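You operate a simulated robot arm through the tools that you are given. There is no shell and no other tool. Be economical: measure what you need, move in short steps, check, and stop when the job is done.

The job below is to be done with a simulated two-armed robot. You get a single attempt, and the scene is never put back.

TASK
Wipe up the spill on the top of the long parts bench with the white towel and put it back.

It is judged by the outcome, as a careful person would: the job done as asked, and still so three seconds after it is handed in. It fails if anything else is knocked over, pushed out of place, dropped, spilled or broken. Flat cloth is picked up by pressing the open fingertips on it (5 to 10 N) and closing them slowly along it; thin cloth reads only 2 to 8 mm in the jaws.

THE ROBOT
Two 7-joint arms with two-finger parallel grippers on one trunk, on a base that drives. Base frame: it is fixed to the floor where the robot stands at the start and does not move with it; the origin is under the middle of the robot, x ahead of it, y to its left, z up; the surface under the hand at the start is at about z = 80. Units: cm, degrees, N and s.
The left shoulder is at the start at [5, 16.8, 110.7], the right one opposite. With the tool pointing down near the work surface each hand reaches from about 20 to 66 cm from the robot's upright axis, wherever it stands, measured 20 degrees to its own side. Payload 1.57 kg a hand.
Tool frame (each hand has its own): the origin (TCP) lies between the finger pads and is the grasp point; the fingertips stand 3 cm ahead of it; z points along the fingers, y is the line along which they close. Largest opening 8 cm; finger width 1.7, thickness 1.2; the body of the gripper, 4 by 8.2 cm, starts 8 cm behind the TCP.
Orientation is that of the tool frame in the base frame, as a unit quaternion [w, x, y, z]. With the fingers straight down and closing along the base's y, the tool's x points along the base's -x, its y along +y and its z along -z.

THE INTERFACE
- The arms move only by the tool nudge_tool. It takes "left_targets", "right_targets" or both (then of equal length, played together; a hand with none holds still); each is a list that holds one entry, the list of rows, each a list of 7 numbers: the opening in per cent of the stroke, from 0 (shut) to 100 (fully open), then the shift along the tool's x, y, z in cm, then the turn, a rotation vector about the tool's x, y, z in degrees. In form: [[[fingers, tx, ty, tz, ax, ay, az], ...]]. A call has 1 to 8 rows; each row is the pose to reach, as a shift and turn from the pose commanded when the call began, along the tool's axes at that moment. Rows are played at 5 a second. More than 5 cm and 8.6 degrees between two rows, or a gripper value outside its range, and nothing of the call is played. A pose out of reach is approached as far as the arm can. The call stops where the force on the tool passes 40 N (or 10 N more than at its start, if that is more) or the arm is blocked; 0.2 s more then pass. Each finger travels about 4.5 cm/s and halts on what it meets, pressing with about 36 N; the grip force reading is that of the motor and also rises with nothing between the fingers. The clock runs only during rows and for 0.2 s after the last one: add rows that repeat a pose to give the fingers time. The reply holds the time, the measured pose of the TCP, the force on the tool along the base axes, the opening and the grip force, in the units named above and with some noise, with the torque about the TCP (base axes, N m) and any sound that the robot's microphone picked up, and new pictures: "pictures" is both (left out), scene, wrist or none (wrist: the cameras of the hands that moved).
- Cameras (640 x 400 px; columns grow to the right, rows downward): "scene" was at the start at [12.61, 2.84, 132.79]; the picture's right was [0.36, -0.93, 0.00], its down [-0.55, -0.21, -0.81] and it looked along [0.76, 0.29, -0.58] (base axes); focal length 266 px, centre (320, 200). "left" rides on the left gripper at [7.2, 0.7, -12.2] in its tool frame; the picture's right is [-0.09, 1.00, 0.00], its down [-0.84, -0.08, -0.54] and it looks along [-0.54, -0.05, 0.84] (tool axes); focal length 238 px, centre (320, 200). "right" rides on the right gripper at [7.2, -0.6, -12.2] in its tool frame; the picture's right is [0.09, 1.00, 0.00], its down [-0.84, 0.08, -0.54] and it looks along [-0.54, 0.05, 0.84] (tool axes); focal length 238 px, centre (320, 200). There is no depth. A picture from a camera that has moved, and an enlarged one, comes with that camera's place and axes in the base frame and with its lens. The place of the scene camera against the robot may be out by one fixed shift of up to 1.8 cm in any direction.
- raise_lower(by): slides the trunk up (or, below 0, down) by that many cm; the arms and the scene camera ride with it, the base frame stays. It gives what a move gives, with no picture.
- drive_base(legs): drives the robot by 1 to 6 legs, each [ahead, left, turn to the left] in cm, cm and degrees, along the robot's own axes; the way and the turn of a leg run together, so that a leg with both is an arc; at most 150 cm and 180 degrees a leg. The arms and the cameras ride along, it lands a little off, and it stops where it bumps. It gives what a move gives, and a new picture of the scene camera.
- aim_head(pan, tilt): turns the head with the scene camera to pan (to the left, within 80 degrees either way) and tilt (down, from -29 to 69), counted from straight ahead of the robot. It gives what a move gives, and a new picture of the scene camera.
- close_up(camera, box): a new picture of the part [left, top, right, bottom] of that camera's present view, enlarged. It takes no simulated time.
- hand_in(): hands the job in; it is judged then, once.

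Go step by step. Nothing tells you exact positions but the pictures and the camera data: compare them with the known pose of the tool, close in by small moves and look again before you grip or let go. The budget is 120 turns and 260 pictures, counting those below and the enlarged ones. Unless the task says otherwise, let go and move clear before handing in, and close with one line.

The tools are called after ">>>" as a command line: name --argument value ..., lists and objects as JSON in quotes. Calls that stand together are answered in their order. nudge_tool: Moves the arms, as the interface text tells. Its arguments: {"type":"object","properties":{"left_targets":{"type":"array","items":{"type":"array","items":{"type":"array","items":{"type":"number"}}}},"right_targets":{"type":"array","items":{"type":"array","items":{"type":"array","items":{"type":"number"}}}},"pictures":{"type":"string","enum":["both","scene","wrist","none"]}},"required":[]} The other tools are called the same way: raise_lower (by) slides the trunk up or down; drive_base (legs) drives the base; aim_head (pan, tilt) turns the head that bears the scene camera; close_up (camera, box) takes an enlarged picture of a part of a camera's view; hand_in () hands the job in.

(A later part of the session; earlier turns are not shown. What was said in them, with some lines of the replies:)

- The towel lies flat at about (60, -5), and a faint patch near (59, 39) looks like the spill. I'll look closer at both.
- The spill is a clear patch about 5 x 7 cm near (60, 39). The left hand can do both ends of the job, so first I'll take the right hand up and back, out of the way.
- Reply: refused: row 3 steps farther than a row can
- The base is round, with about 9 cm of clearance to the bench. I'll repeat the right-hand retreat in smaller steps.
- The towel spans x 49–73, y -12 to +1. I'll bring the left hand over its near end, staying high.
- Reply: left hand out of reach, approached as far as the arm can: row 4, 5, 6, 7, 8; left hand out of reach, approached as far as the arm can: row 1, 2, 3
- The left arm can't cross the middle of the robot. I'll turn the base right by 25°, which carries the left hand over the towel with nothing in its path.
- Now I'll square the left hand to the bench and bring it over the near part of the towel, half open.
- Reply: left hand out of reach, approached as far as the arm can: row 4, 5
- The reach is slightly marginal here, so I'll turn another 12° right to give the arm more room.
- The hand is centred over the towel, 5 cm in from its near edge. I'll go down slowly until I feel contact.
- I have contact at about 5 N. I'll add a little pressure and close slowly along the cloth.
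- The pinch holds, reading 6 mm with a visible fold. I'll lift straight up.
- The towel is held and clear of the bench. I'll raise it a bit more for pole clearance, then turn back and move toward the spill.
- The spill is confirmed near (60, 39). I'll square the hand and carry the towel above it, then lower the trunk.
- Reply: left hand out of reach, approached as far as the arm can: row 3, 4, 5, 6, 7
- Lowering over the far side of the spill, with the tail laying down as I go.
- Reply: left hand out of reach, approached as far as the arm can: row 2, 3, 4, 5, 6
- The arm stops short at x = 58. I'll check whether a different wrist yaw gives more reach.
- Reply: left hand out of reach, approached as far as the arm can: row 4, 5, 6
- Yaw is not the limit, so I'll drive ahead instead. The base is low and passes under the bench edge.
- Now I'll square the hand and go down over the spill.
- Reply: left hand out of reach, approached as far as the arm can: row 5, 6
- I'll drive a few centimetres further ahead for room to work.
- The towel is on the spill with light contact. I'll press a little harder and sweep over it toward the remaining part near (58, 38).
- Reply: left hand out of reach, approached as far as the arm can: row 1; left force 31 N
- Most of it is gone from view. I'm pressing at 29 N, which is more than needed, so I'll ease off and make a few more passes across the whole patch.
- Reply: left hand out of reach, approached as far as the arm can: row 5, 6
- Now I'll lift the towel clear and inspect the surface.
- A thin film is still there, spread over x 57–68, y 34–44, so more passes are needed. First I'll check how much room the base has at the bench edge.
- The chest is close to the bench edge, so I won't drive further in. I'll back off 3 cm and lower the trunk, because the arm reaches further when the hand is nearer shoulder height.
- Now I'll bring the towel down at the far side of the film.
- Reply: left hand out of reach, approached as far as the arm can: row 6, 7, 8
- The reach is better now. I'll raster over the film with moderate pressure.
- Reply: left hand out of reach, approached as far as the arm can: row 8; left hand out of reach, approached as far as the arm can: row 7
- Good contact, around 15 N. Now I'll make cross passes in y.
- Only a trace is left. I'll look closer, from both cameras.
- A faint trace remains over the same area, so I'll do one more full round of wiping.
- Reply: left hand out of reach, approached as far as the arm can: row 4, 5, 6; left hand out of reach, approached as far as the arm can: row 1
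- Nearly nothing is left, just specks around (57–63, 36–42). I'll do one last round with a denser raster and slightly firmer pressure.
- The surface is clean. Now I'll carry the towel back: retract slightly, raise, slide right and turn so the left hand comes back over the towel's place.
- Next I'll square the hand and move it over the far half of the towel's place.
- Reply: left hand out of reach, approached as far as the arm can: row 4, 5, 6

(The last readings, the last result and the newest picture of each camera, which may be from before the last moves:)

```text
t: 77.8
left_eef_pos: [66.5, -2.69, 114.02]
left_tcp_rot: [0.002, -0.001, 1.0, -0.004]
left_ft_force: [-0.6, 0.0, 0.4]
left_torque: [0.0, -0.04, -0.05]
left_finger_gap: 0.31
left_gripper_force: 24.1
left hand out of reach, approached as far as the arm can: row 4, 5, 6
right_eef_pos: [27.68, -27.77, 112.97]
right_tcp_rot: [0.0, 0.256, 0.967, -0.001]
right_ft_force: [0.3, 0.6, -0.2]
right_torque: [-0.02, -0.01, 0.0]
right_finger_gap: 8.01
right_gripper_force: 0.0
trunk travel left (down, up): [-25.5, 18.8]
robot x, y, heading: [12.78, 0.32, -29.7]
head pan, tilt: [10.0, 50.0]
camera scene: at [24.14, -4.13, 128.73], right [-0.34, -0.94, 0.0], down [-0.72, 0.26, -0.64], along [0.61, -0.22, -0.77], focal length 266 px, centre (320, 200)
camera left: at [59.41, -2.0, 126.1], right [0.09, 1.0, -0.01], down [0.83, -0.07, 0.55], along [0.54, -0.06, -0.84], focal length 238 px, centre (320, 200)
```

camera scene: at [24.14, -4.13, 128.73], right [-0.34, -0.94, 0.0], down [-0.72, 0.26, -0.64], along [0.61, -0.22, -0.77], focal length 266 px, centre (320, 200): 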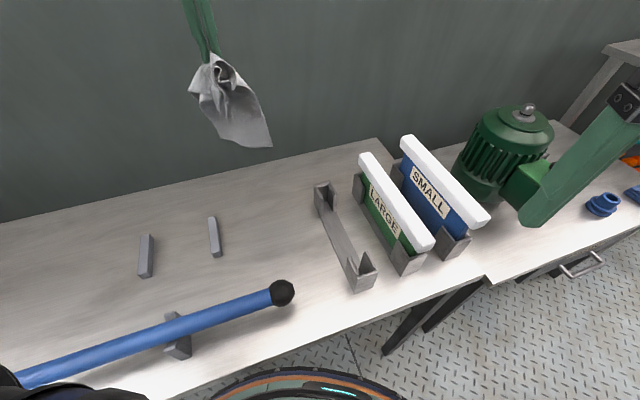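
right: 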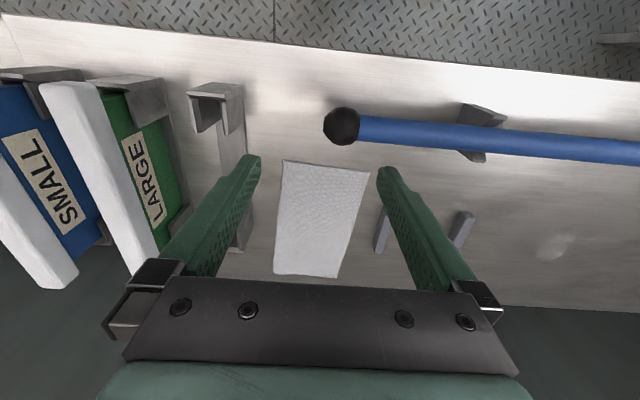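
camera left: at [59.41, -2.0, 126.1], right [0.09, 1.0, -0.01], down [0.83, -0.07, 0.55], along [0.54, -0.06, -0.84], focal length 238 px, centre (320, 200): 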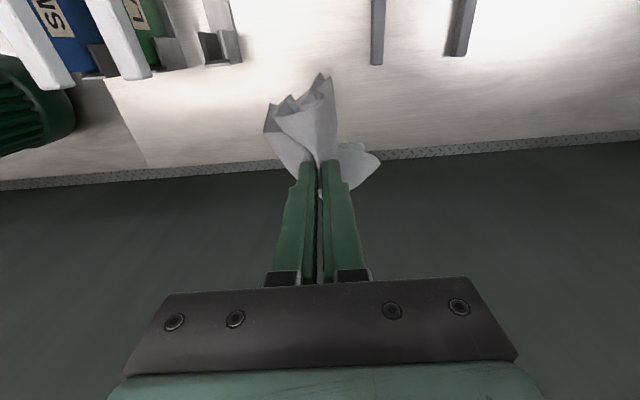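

>>> drive_base --legs '[[1.5, 0, -7]]'

>>> raise_lower --by -8

>>> nudge_tool --left_targets '[[[0, -1, 1.5, 0, 0, 0, -3.5], [0, -2, 3, 0, 0, 0, -7], [0, -3, 3, 0, 0, 0, -7], [0, -3, 3, 0, 0, 0, -7]]]'

```text
t: 78.7
left_eef_pos: [67.07, -9.85, 113.98]
left_tcp_rot: [0.002, 0.059, 0.998, -0.005]
left_ft_force: [-0.2, 0.2, -0.3]
left_torque: [-0.01, -0.01, -0.02]
left_finger_gap: 0.26
left_gripper_force: 25.1
right_eef_pos: [25.49, -30.14, 112.8]
right_tcp_rot: [0.0, 0.313, 0.95, -0.001]
right_ft_force: [-0.1, 0.4, 1.3]
right_torque: [0.0, 0.02, 0.0]
right_finger_gap: 7.99
right_gripper_force: 0.1
trunk travel left (down, up): [-25.5, 18.8]
robot x, y, heading: [14.33, 0.07, -36.5]
head pan, tilt: [10.0, 50.0]
camera scene: at [24.79, -6.2, 128.73], right [-0.44, -0.9, 0.0], down [-0.69, 0.34, -0.64], along [0.58, -0.29, -0.77], focal length 266 px, centre (320, 200)
```

scene: 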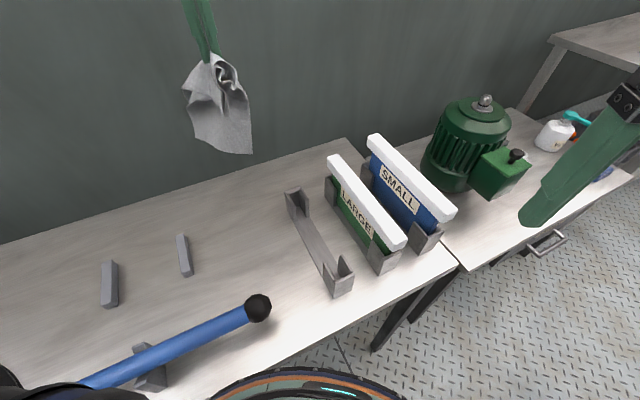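

```text
t: 80.1
left_eef_pos: [66.9, -9.83, 108.76]
left_tcp_rot: [0.005, 0.059, 0.998, -0.005]
left_ft_force: [1.2, 0.5, -0.5]
left_torque: [-0.01, 0.01, -0.01]
left_finger_gap: 0.32
left_gripper_force: 23.8
right_eef_pos: [25.23, -30.09, 107.61]
right_tcp_rot: [0.003, 0.313, 0.95, 0.001]
right_ft_force: [-0.4, -0.2, -0.5]
right_torque: [0.02, 0.0, 0.01]
right_finger_gap: 8.0
right_gripper_force: 0.1
trunk travel left (down, up): [-20.1, 24.2]
robot x, y, heading: [14.79, -0.36, -36.4]
head pan, tilt: [10.0, 50.0]
stopped: the arm was blocked; the commanded pose is now the measured one
```

```text
t: 81.1
left_eef_pos: [70.34, -7.2, 108.87]
left_tcp_rot: [0.004, -0.001, 1.0, -0.005]
left_ft_force: [-0.2, 1.0, -0.8]
left_torque: [0.03, 0.0, -0.01]
left_finger_gap: 0.29
left_gripper_force: 24.0
right_eef_pos: [25.17, -29.98, 107.7]
right_tcp_rot: [0.003, 0.313, 0.95, 0.001]
right_ft_force: [-0.1, -0.3, -0.6]
right_torque: [0.0, 0.0, 0.05]
right_finger_gap: 8.03
right_gripper_force: 0.0
trunk travel left (down, up): [-20.1, 24.2]
robot x, y, heading: [14.37, -0.2, -36.2]
head pan, tilt: [10.0, 50.0]
camera scene: at [24.51, -6.17, 123.4], right [-0.44, -0.9, 0.0], down [-0.68, 0.34, -0.65], along [0.58, -0.29, -0.76], focal length 266 px, centre (320, 200)
camera left: at [62.99, -6.43, 121.01], right [0.09, 1.0, -0.01], down [0.83, -0.07, 0.55], along [0.55, -0.06, -0.83], focal length 238 px, centre (320, 200)
```

scene: 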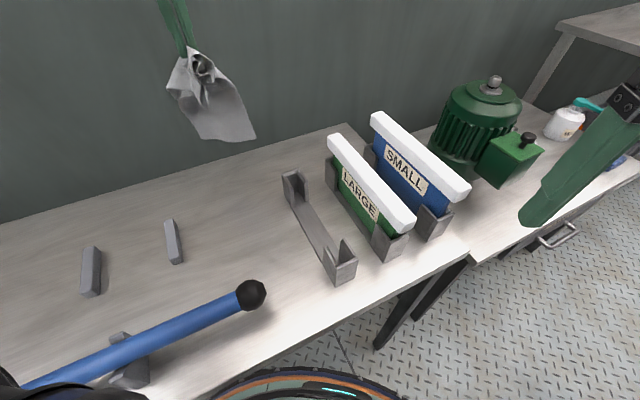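
left: 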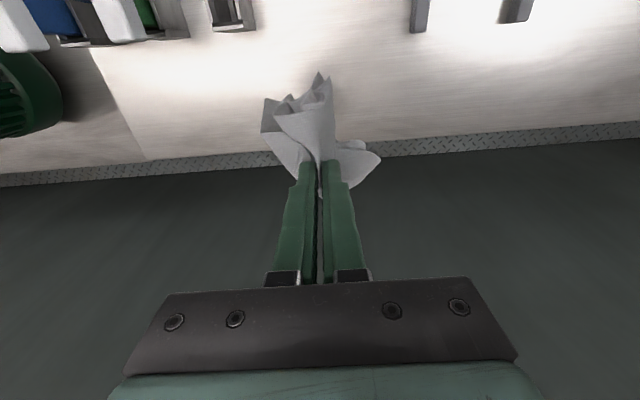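

The trunk was blocked on the way down, so something is touching the robot's body. I'll raise it again at once and look around.

>>> raise_lower --by 5

>>> aim_head --pan 45 --tilt 60

>>> aim_head --pan -40 --tilt 60

```text
t: 82.0
left_eef_pos: [70.76, -7.14, 113.44]
left_tcp_rot: [0.002, -0.002, 1.0, -0.004]
left_ft_force: [-0.2, 0.2, 0.0]
left_torque: [-0.01, -0.02, -0.03]
left_finger_gap: 0.27
left_gripper_force: 24.0
right_eef_pos: [25.66, -30.02, 112.42]
right_tcp_rot: [0.001, 0.313, 0.95, -0.001]
right_ft_force: [-0.1, 0.4, 0.0]
right_torque: [-0.04, -0.02, 0.01]
right_finger_gap: 7.99
right_gripper_force: 0.0
trunk travel left (down, up): [-25.1, 19.2]
robot x, y, heading: [14.46, -0.11, -36.7]
head pan, tilt: [10.0, 50.0]
```

```text
t: 83.0
left_eef_pos: [70.65, -7.13, 113.4]
left_tcp_rot: [0.001, -0.001, 1.0, -0.005]
left_ft_force: [-0.3, -0.9, 0.3]
left_torque: [0.0, 0.01, -0.01]
left_finger_gap: 0.3
left_gripper_force: 23.6
right_eef_pos: [25.63, -30.08, 112.47]
right_tcp_rot: [0.0, 0.313, 0.95, 0.0]
right_ft_force: [0.1, -0.4, -0.1]
right_torque: [-0.03, 0.0, -0.01]
right_finger_gap: 7.98
right_gripper_force: 0.0
trunk travel left (down, up): [-25.1, 19.2]
robot x, y, heading: [14.49, -0.01, -36.6]
head pan, tilt: [45.0, 60.0]
camera scene: at [24.77, -1.75, 127.06], right [0.15, -0.99, 0.0], down [-0.86, -0.13, -0.5], along [0.49, 0.07, -0.87], focal length 266 px, centre (320, 200)
```

scene: 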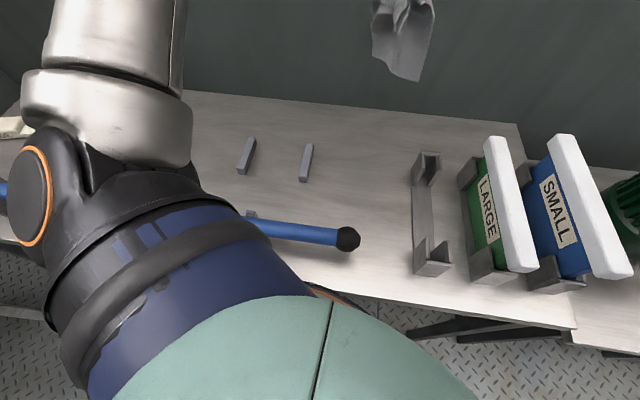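

```text
t: 84.6
left_eef_pos: [70.7, -7.2, 113.48]
left_tcp_rot: [0.001, -0.001, 1.0, -0.005]
left_ft_force: [0.7, 0.2, 0.8]
left_torque: [0.01, -0.01, -0.01]
left_finger_gap: 0.29
left_gripper_force: 23.6
right_eef_pos: [25.76, -29.97, 112.42]
right_tcp_rot: [0.0, 0.313, 0.95, 0.0]
right_ft_force: [-0.2, -0.5, 0.5]
right_torque: [0.0, 0.0, 0.01]
right_finger_gap: 7.95
right_gripper_force: 0.0
trunk travel left (down, up): [-25.1, 19.2]
robot x, y, heading: [14.85, -0.06, -36.5]
head pan, tilt: [-40.0, 60.0]
camera scene: at [19.75, -9.22, 127.05], right [-0.97, -0.24, 0.0], down [-0.2, 0.84, -0.5], along [0.12, -0.49, -0.87], focal length 266 px, centre (320, 200)
```

scene: 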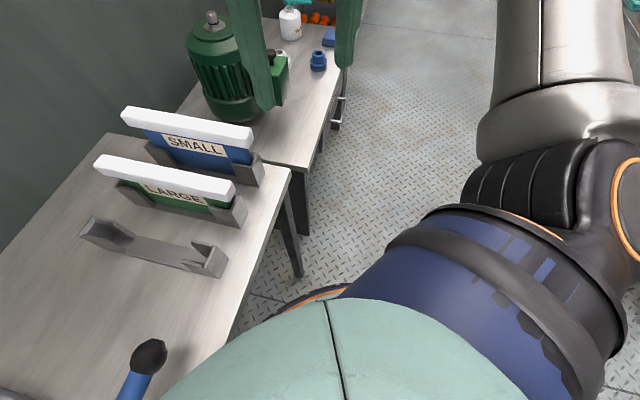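

The left shoulder must have met the pole; its end still measures at its old place, (40, -4). I'll keep the trunk at this height and let the tail touch down at the towel's far end.

>>> aim_head --pan 30 --tilt 45

>>> nudge_tool --left_targets '[[[0, 0, 1.1, 4, 0, 0, 0], [0, 0, 2, 8, 0, 0, 0], [0, 0, 2, 8, 0, 0, 0]]]'

```text
t: 86.0
left_eef_pos: [70.7, -7.29, 113.52]
left_tcp_rot: [0.002, -0.002, 1.0, -0.004]
left_ft_force: [0.1, 0.9, 0.6]
left_torque: [0.0, 0.0, -0.04]
left_finger_gap: 0.31
left_gripper_force: 24.0
right_eef_pos: [25.77, -30.04, 112.43]
right_tcp_rot: [0.0, 0.312, 0.95, 0.0]
right_ft_force: [-0.2, 0.3, -0.5]
right_torque: [0.02, -0.02, 0.0]
right_finger_gap: 8.01
right_gripper_force: 0.2
trunk travel left (down, up): [-25.1, 19.2]
robot x, y, heading: [14.23, -0.07, -36.5]
head pan, tilt: [30.0, 45.0]
camera scene: at [26.26, -3.65, 129.0], right [-0.11, -0.99, 0.0], down [-0.7, 0.08, -0.71], along [0.7, -0.08, -0.71], focal length 266 px, centre (320, 200)
```

scene: 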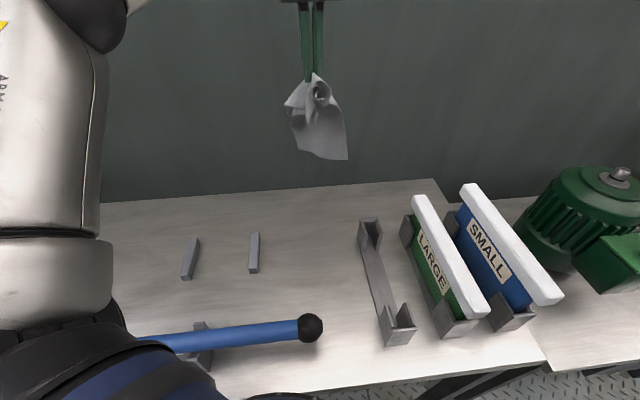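

```text
t: 86.8
left_eef_pos: [70.75, -5.23, 105.55]
left_tcp_rot: [0.001, -0.002, 1.0, -0.006]
left_ft_force: [-0.3, 0.0, 0.6]
left_torque: [-0.01, 0.0, -0.04]
left_finger_gap: 0.27
left_gripper_force: 23.9
right_eef_pos: [25.71, -30.03, 112.55]
right_tcp_rot: [0.0, 0.312, 0.95, 0.001]
right_ft_force: [-0.2, -0.1, -1.1]
right_torque: [-0.03, 0.01, -0.04]
right_finger_gap: 8.01
right_gripper_force: 0.1
trunk travel left (down, up): [-25.1, 19.2]
robot x, y, heading: [14.34, -0.17, -36.3]
head pan, tilt: [30.0, 45.0]
camera scene: at [26.25, -3.65, 129.0], right [-0.11, -0.99, 0.0], down [-0.7, 0.08, -0.71], along [0.7, -0.08, -0.71], focal length 266 px, centre (320, 200)
camera left: at [63.57, -4.56, 117.72], right [0.09, 1.0, -0.01], down [0.84, -0.07, 0.55], along [0.54, -0.06, -0.84], focal length 238 px, centre (320, 200)
```

scene: 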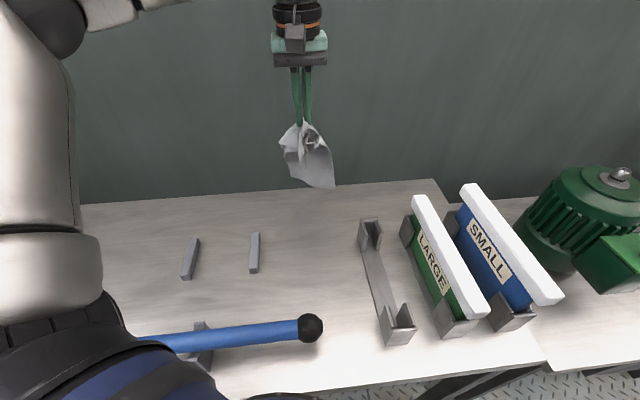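
left: 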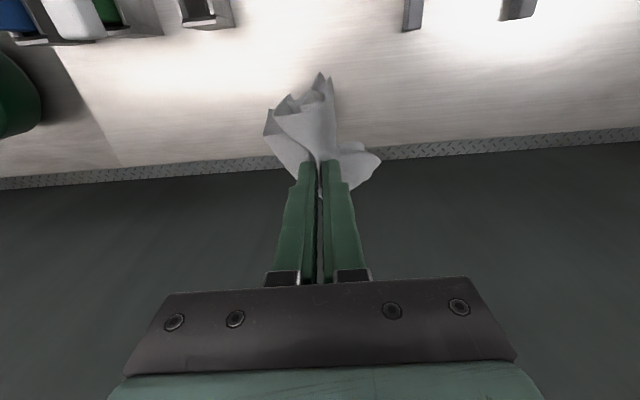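

>>> nudge_tool --left_targets '[[[0, 0, 0, 4, 0, 0, 0], [0, 0, 0, 7.5, 0, 0, 0], [0, 2.5, 0, 9.5, 0, 0, 0], [0, 5.5, 0, 11.5, 0, 0, 0], [0, 8.5, 0, 13.5, 0, 0, 0], [0, 11.5, 0, 16, 0, 0, 0], [0, 11.5, 0, 16, 0, 0, 0]]]'

```text
t: 88.4
left_eef_pos: [59.19, -5.56, 89.3]
left_tcp_rot: [0.002, -0.003, 1.0, -0.005]
left_ft_force: [-0.5, 0.4, -1.1]
left_torque: [-0.02, -0.01, -0.05]
left_finger_gap: 0.32
left_gripper_force: 23.7
right_eef_pos: [25.64, -30.1, 112.41]
right_tcp_rot: [-0.001, 0.312, 0.95, 0.0]
right_ft_force: [0.4, -1.0, -0.8]
right_torque: [0.03, 0.01, 0.01]
right_finger_gap: 8.01
right_gripper_force: 0.0
trunk travel left (down, up): [-25.1, 19.2]
robot x, y, heading: [14.61, 0.1, -36.5]
head pan, tilt: [30.0, 45.0]
camera scene: at [26.26, -3.64, 129.0], right [-0.11, -0.99, 0.0], down [-0.7, 0.08, -0.71], along [0.7, -0.08, -0.71], focal length 266 px, centre (320, 200)
camera left: at [52.02, -4.74, 101.51], right [0.09, 1.0, -0.01], down [0.84, -0.07, 0.55], along [0.54, -0.06, -0.84], focal length 238 px, centre (320, 200)
```

scene: 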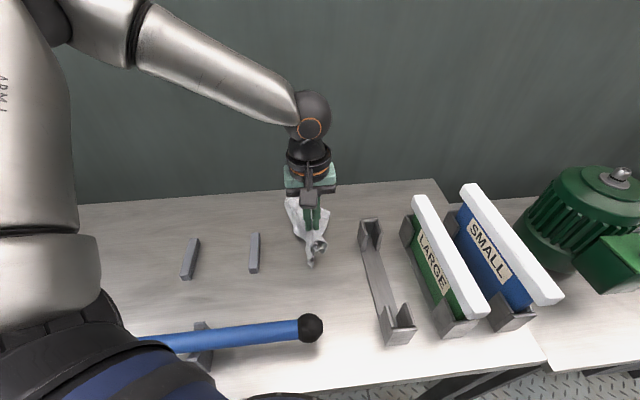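
left: 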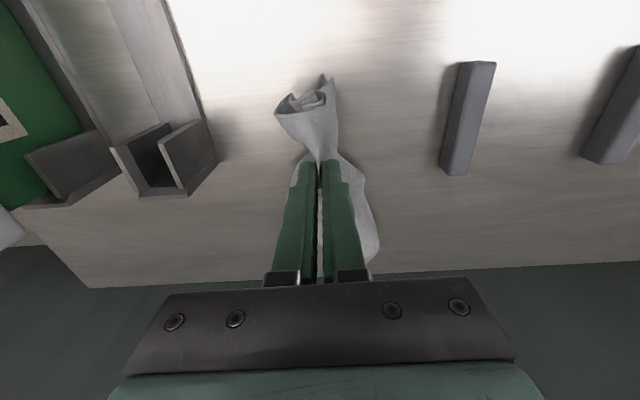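

The tail is laying out toward the back nicely. I'll finish the lay-down at the original grip point.

>>> nudge_tool --left_targets '[[[0, 2, 0.2, 2.3, 0, 0, 0], [0, 4, 0.3, 4, 0, 0, 0], [0, 5.6, 0.4, 5.3, 0, 0, 0], [0, 6, 0.4, 5.6, 0, 0, 0], [0, 6, 0.4, 5.8, 0, 0, 0]]]'

```text
t: 89.6
left_eef_pos: [53.27, -5.19, 83.72]
left_tcp_rot: [0.002, -0.002, 1.0, -0.004]
left_ft_force: [1.2, 1.4, 3.6]
left_torque: [0.03, -0.01, -0.04]
left_finger_gap: 0.31
left_gripper_force: 24.5
right_eef_pos: [25.66, -30.05, 112.48]
right_tcp_rot: [0.0, 0.313, 0.95, -0.001]
right_ft_force: [0.1, -0.1, 0.3]
right_torque: [0.0, 0.0, 0.0]
right_finger_gap: 8.0
right_gripper_force: 0.1
trunk travel left (down, up): [-25.1, 19.2]
robot x, y, heading: [14.46, -0.09, -36.7]
head pan, tilt: [30.0, 45.0]
camera scene: at [26.23, -3.64, 129.01], right [-0.11, -0.99, 0.0], down [-0.7, 0.08, -0.71], along [0.7, -0.08, -0.71], focal length 266 px, centre (320, 200)
camera left: at [46.03, -4.41, 95.83], right [0.09, 1.0, -0.01], down [0.84, -0.07, 0.55], along [0.54, -0.06, -0.84], focal length 238 px, centre (320, 200)
```

scene: 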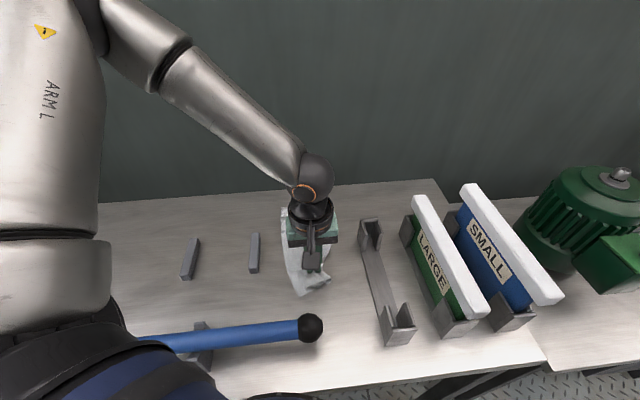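
left: 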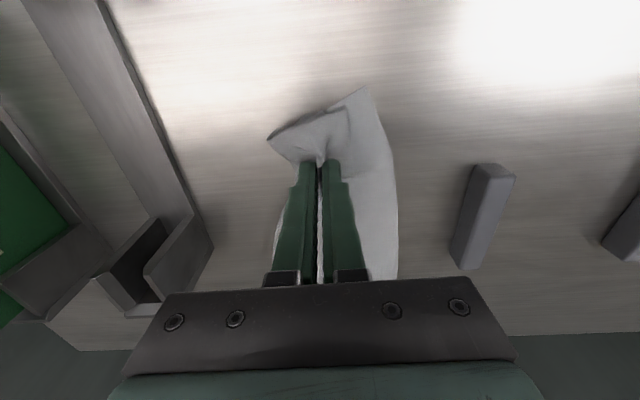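

It's back in place apart from a curled near corner. I'll open slowly under light pressure, which should spread the fold, and then lift off.

>>> nudge_tool --left_targets '[[[8, 0, 0, 0.2, 0, 0, 0], [16, 0, 0, 0.2, 0, 0, 0], [24, 0, 0, 0.2, 0, 0, 0], [32, 0, 0, 0.2, 0, 0, 0], [40, 0, 0, 0.2, 0, 0, 0], [50, 0, 0, 0.2, 0, 0, 0], [50, 0, 0, -1, 0, 0, 0], [50, 0, 0, -4, 0, 0, 0]]]' --pictures "none"

>>> nudge_tool --left_targets '[[[50, 0, 0, -4, 0, 0, 0], [50, 0, 0, -8, 0, 0, 0], [50, 0, 3, -12, 0, 0, 0], [50, 0, 7, -14, 0, 0, 0], [50, 0, 11, -15, 0, 0, 0], [50, 0, 15, -15, 0, 0, 0]]]'

```text
t: 91.4
left_eef_pos: [53.25, -4.99, 87.7]
left_tcp_rot: [0.002, -0.002, 1.0, -0.004]
left_ft_force: [0.2, -0.7, -0.2]
left_torque: [-0.02, -0.03, -0.03]
left_finger_gap: 4.02
left_gripper_force: 0.0
right_eef_pos: [25.65, -30.01, 112.39]
right_tcp_rot: [0.001, 0.313, 0.95, 0.0]
right_ft_force: [-0.3, -1.2, -0.4]
right_torque: [0.03, 0.02, -0.06]
right_finger_gap: 8.0
right_gripper_force: 0.1
trunk travel left (down, up): [-25.1, 19.2]
robot x, y, heading: [14.49, 0.11, -36.1]
head pan, tilt: [30.0, 45.0]
```

```text
t: 92.8
left_eef_pos: [53.09, 10.37, 102.41]
left_tcp_rot: [0.001, -0.001, 1.0, -0.005]
left_ft_force: [-0.5, 0.0, -0.7]
left_torque: [-0.02, 0.02, 0.03]
left_finger_gap: 3.99
left_gripper_force: 0.1
right_eef_pos: [25.69, -29.97, 112.4]
right_tcp_rot: [0.001, 0.313, 0.95, 0.0]
right_ft_force: [0.9, -1.1, 0.2]
right_torque: [0.01, 0.01, -0.01]
right_finger_gap: 7.99
right_gripper_force: 0.0
trunk travel left (down, up): [-25.1, 19.2]
robot x, y, heading: [14.67, 0.0, -36.4]
head pan, tilt: [30.0, 45.0]
camera scene: at [26.27, -3.59, 129.01], right [-0.11, -0.99, 0.0], down [-0.7, 0.08, -0.71], along [0.7, -0.08, -0.71], focal length 266 px, centre (320, 200)
camera left: at [45.83, 11.05, 114.63], right [0.09, 1.0, -0.01], down [0.84, -0.07, 0.54], along [0.54, -0.06, -0.84], focal length 238 px, centre (320, 200)
```

scene: 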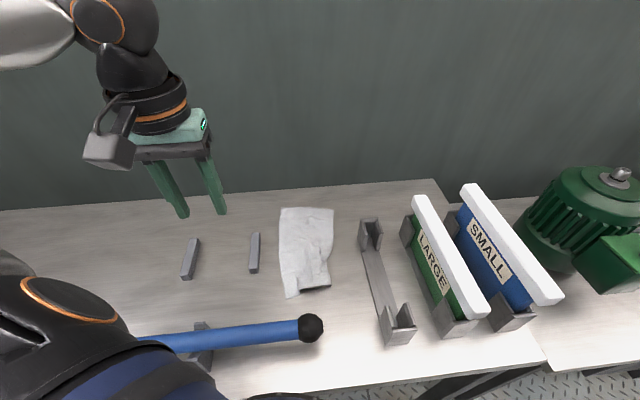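
left: 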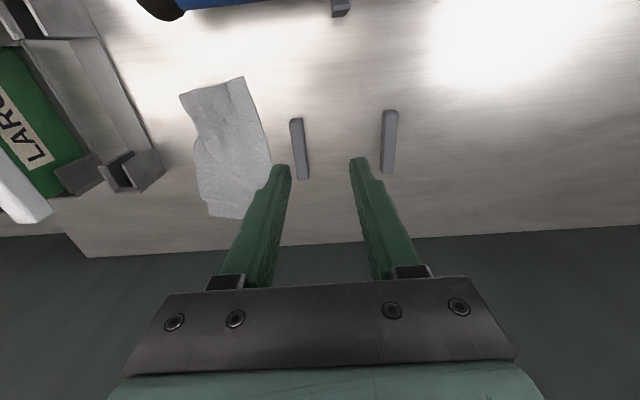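

The towel lies nearly flat in its place. A closer look at it follows.

>>> close_up --camera "scene" --box '[230, 190, 390, 310]'

>>> close_up --camera "left" --box '[140, 50, 320, 240]'

```text
3.33 times, centred on (310, 250) of scene
camera zoom: at [26.27, -3.59, 129.01], right [-0.11, -0.99, 0.0], down [-0.7, 0.08, -0.71], along [0.7, -0.08, -0.71], focal length 887 px, centre (353, 33)
```

zoom: 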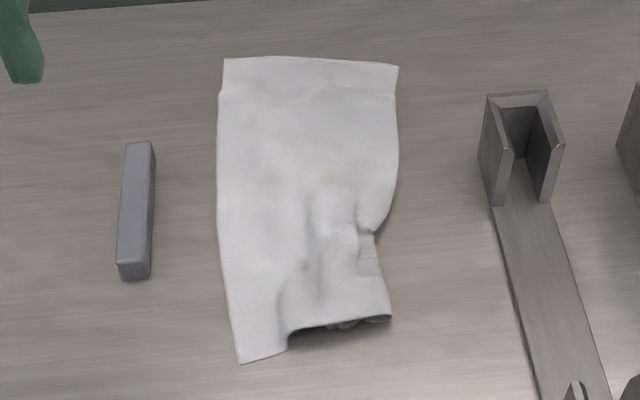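

```text
2.11 times, centred on (230, 145) of left
camera zoom: at [45.83, 11.05, 114.63], right [0.09, 1.0, -0.01], down [0.84, -0.07, 0.54], along [0.54, -0.06, -0.84], focal length 502 px, centre (510, 316)
```

zoom: 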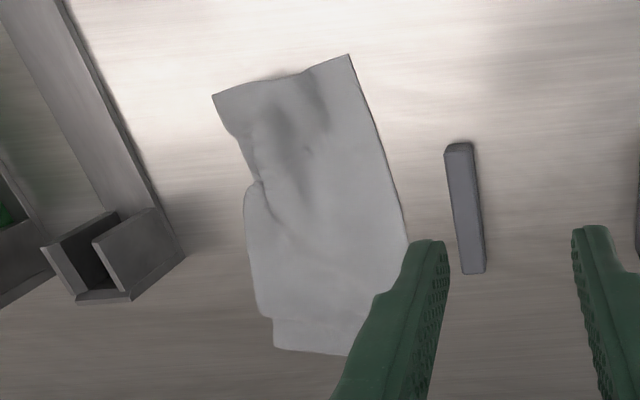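

All the towel corners are within about 2 cm of where they were. I'll raise a little, back away along the path I came, and compare the scene with the start view.

>>> raise_lower --by 6

>>> drive_base --legs '[[-11.6, -8.6, 0], [0, 0, 36.6]]'

>>> raise_lower --by -3.6

>>> aim_head --pan 0 --tilt 50

```text
t: 93.8
left_eef_pos: [53.03, 10.23, 108.46]
left_tcp_rot: [0.001, -0.002, 1.0, -0.004]
left_ft_force: [0.6, 1.2, -0.3]
left_torque: [0.01, -0.03, 0.03]
left_finger_gap: 4.01
left_gripper_force: 0.1
right_eef_pos: [25.79, -30.04, 118.54]
right_tcp_rot: [0.001, 0.313, 0.95, 0.0]
right_ft_force: [0.7, -0.3, 0.1]
right_torque: [0.03, 0.01, 0.0]
right_finger_gap: 7.99
right_gripper_force: 0.0
trunk travel left (down, up): [-31.1, 13.2]
robot x, y, heading: [14.82, 0.01, -36.5]
head pan, tilt: [30.0, 45.0]
```

```text
t: 97.0
left_eef_pos: [25.03, 30.76, 108.44]
left_tcp_rot: [0.003, -0.313, 0.95, -0.004]
left_ft_force: [0.4, 0.6, -0.8]
left_torque: [-0.01, -0.01, -0.02]
left_finger_gap: 4.02
left_gripper_force: 0.1
right_eef_pos: [26.67, -17.85, 118.45]
right_tcp_rot: [-0.001, 0.003, 1.0, 0.001]
right_ft_force: [-0.2, 0.2, -0.3]
right_torque: [-0.02, -0.01, -0.01]
right_finger_gap: 8.01
right_gripper_force: 0.0
trunk travel left (down, up): [-31.1, 13.2]
robot x, y, heading: [-0.01, -0.24, -0.4]
head pan, tilt: [30.0, 45.0]
camera scene: at [11.48, 3.54, 135.0], right [0.5, -0.87, 0.0], down [-0.61, -0.35, -0.71], along [0.61, 0.35, -0.71], focal length 266 px, centre (320, 200)
```

scene: 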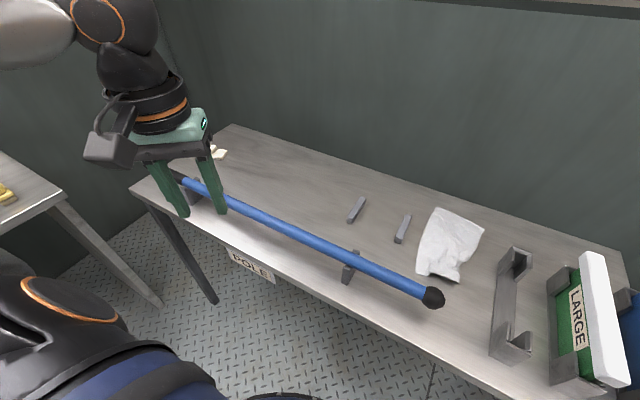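

```text
t: 97.8
left_eef_pos: [25.0, 30.86, 104.86]
left_tcp_rot: [0.003, -0.312, 0.95, -0.004]
left_ft_force: [0.0, 0.3, 0.0]
left_torque: [-0.02, -0.01, 0.02]
left_finger_gap: 4.01
left_gripper_force: 0.1
right_eef_pos: [26.78, -17.72, 114.88]
right_tcp_rot: [0.001, 0.002, 1.0, 0.001]
right_ft_force: [-0.4, 0.8, 0.2]
right_torque: [0.0, -0.03, -0.03]
right_finger_gap: 8.0
right_gripper_force: 0.1
trunk travel left (down, up): [-27.5, 16.8]
robot x, y, heading: [0.02, -0.04, -0.4]
head pan, tilt: [30.0, 45.0]
```

```text
t: 98.7
left_eef_pos: [25.02, 30.88, 104.84]
left_tcp_rot: [0.002, -0.312, 0.95, -0.004]
left_ft_force: [0.4, -0.3, -0.1]
left_torque: [-0.01, 0.01, -0.01]
left_finger_gap: 4.02
left_gripper_force: 0.0
right_eef_pos: [26.63, -17.93, 114.92]
right_tcp_rot: [0.0, 0.003, 1.0, 0.0]
right_ft_force: [0.2, -0.2, 0.6]
right_torque: [0.03, -0.01, 0.0]
right_finger_gap: 7.99
right_gripper_force: 0.0
trunk travel left (down, up): [-27.5, 16.8]
robot x, y, heading: [0.1, -0.14, -0.2]
head pan, tilt: [0.0, 50.0]
camera scene: at [12.12, -0.54, 130.71], right [0.0, -1.0, 0.0], down [-0.77, 0.0, -0.64], along [0.64, 0.0, -0.77], focal length 266 px, centre (320, 200)
```

scene: 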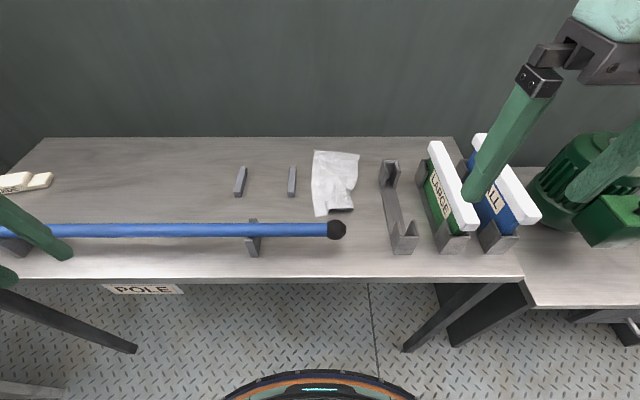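

The pole, blocks, binders and towel match the start view. One last check from the very first camera pose covers the pole's left end and the cleaned area.

>>> aim_head --pan 21 --tilt 35.8

>>> close_up --camera "scene" --box '[180, 170, 480, 350]'

```text
t: 99.6
left_eef_pos: [24.97, 30.76, 104.83]
left_tcp_rot: [0.003, -0.312, 0.95, -0.005]
left_ft_force: [-0.4, 0.5, 0.5]
left_torque: [0.05, 0.02, -0.04]
left_finger_gap: 4.02
left_gripper_force: 0.0
right_eef_pos: [26.79, -17.81, 114.82]
right_tcp_rot: [-0.001, 0.002, 1.0, -0.001]
right_ft_force: [-0.2, -0.7, -0.8]
right_torque: [-0.01, -0.01, -0.01]
right_finger_gap: 8.0
right_gripper_force: 0.1
trunk travel left (down, up): [-27.5, 16.8]
robot x, y, heading: [-0.28, -0.18, -0.0]
head pan, tilt: [21.0, 35.8]
camera scene: at [12.62, 2.59, 132.76], right [0.35, -0.94, 0.0], down [-0.55, -0.21, -0.81], along [0.76, 0.29, -0.59], focal length 266 px, centre (320, 200)
```

scene: 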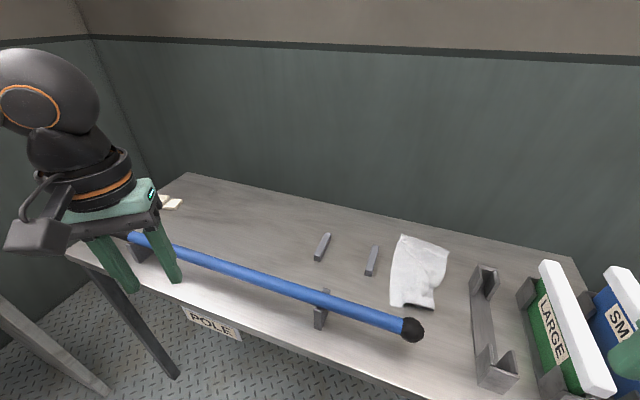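

```text
2.13 times, centred on (330, 260) of scene
camera zoom: at [12.62, 2.59, 132.76], right [0.35, -0.94, 0.0], down [-0.55, -0.21, -0.81], along [0.76, 0.29, -0.59], focal length 567 px, centre (299, 72)
```

zoom: 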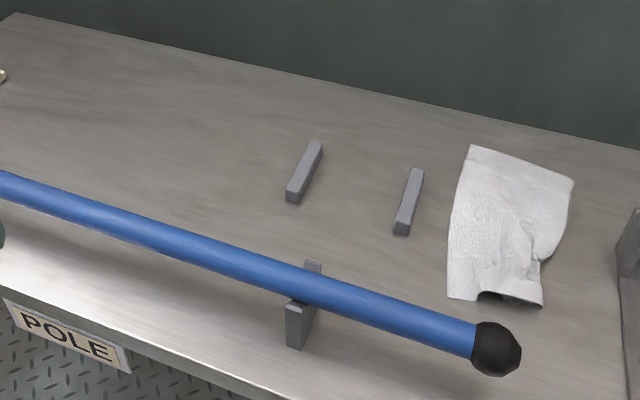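

The spill is gone, the towel is back in its place, the pole and the other items are where they were, and both hands are clear, so I'm handing in.

>>> hand_in

```text
The job is handed in.
```

The spill on the long parts bench is wiped up and the white towel is back within about 2 cm of where it lay, slightly wrinkled; the robot's body bumped something once, probably the pole, but nothing looks moved.
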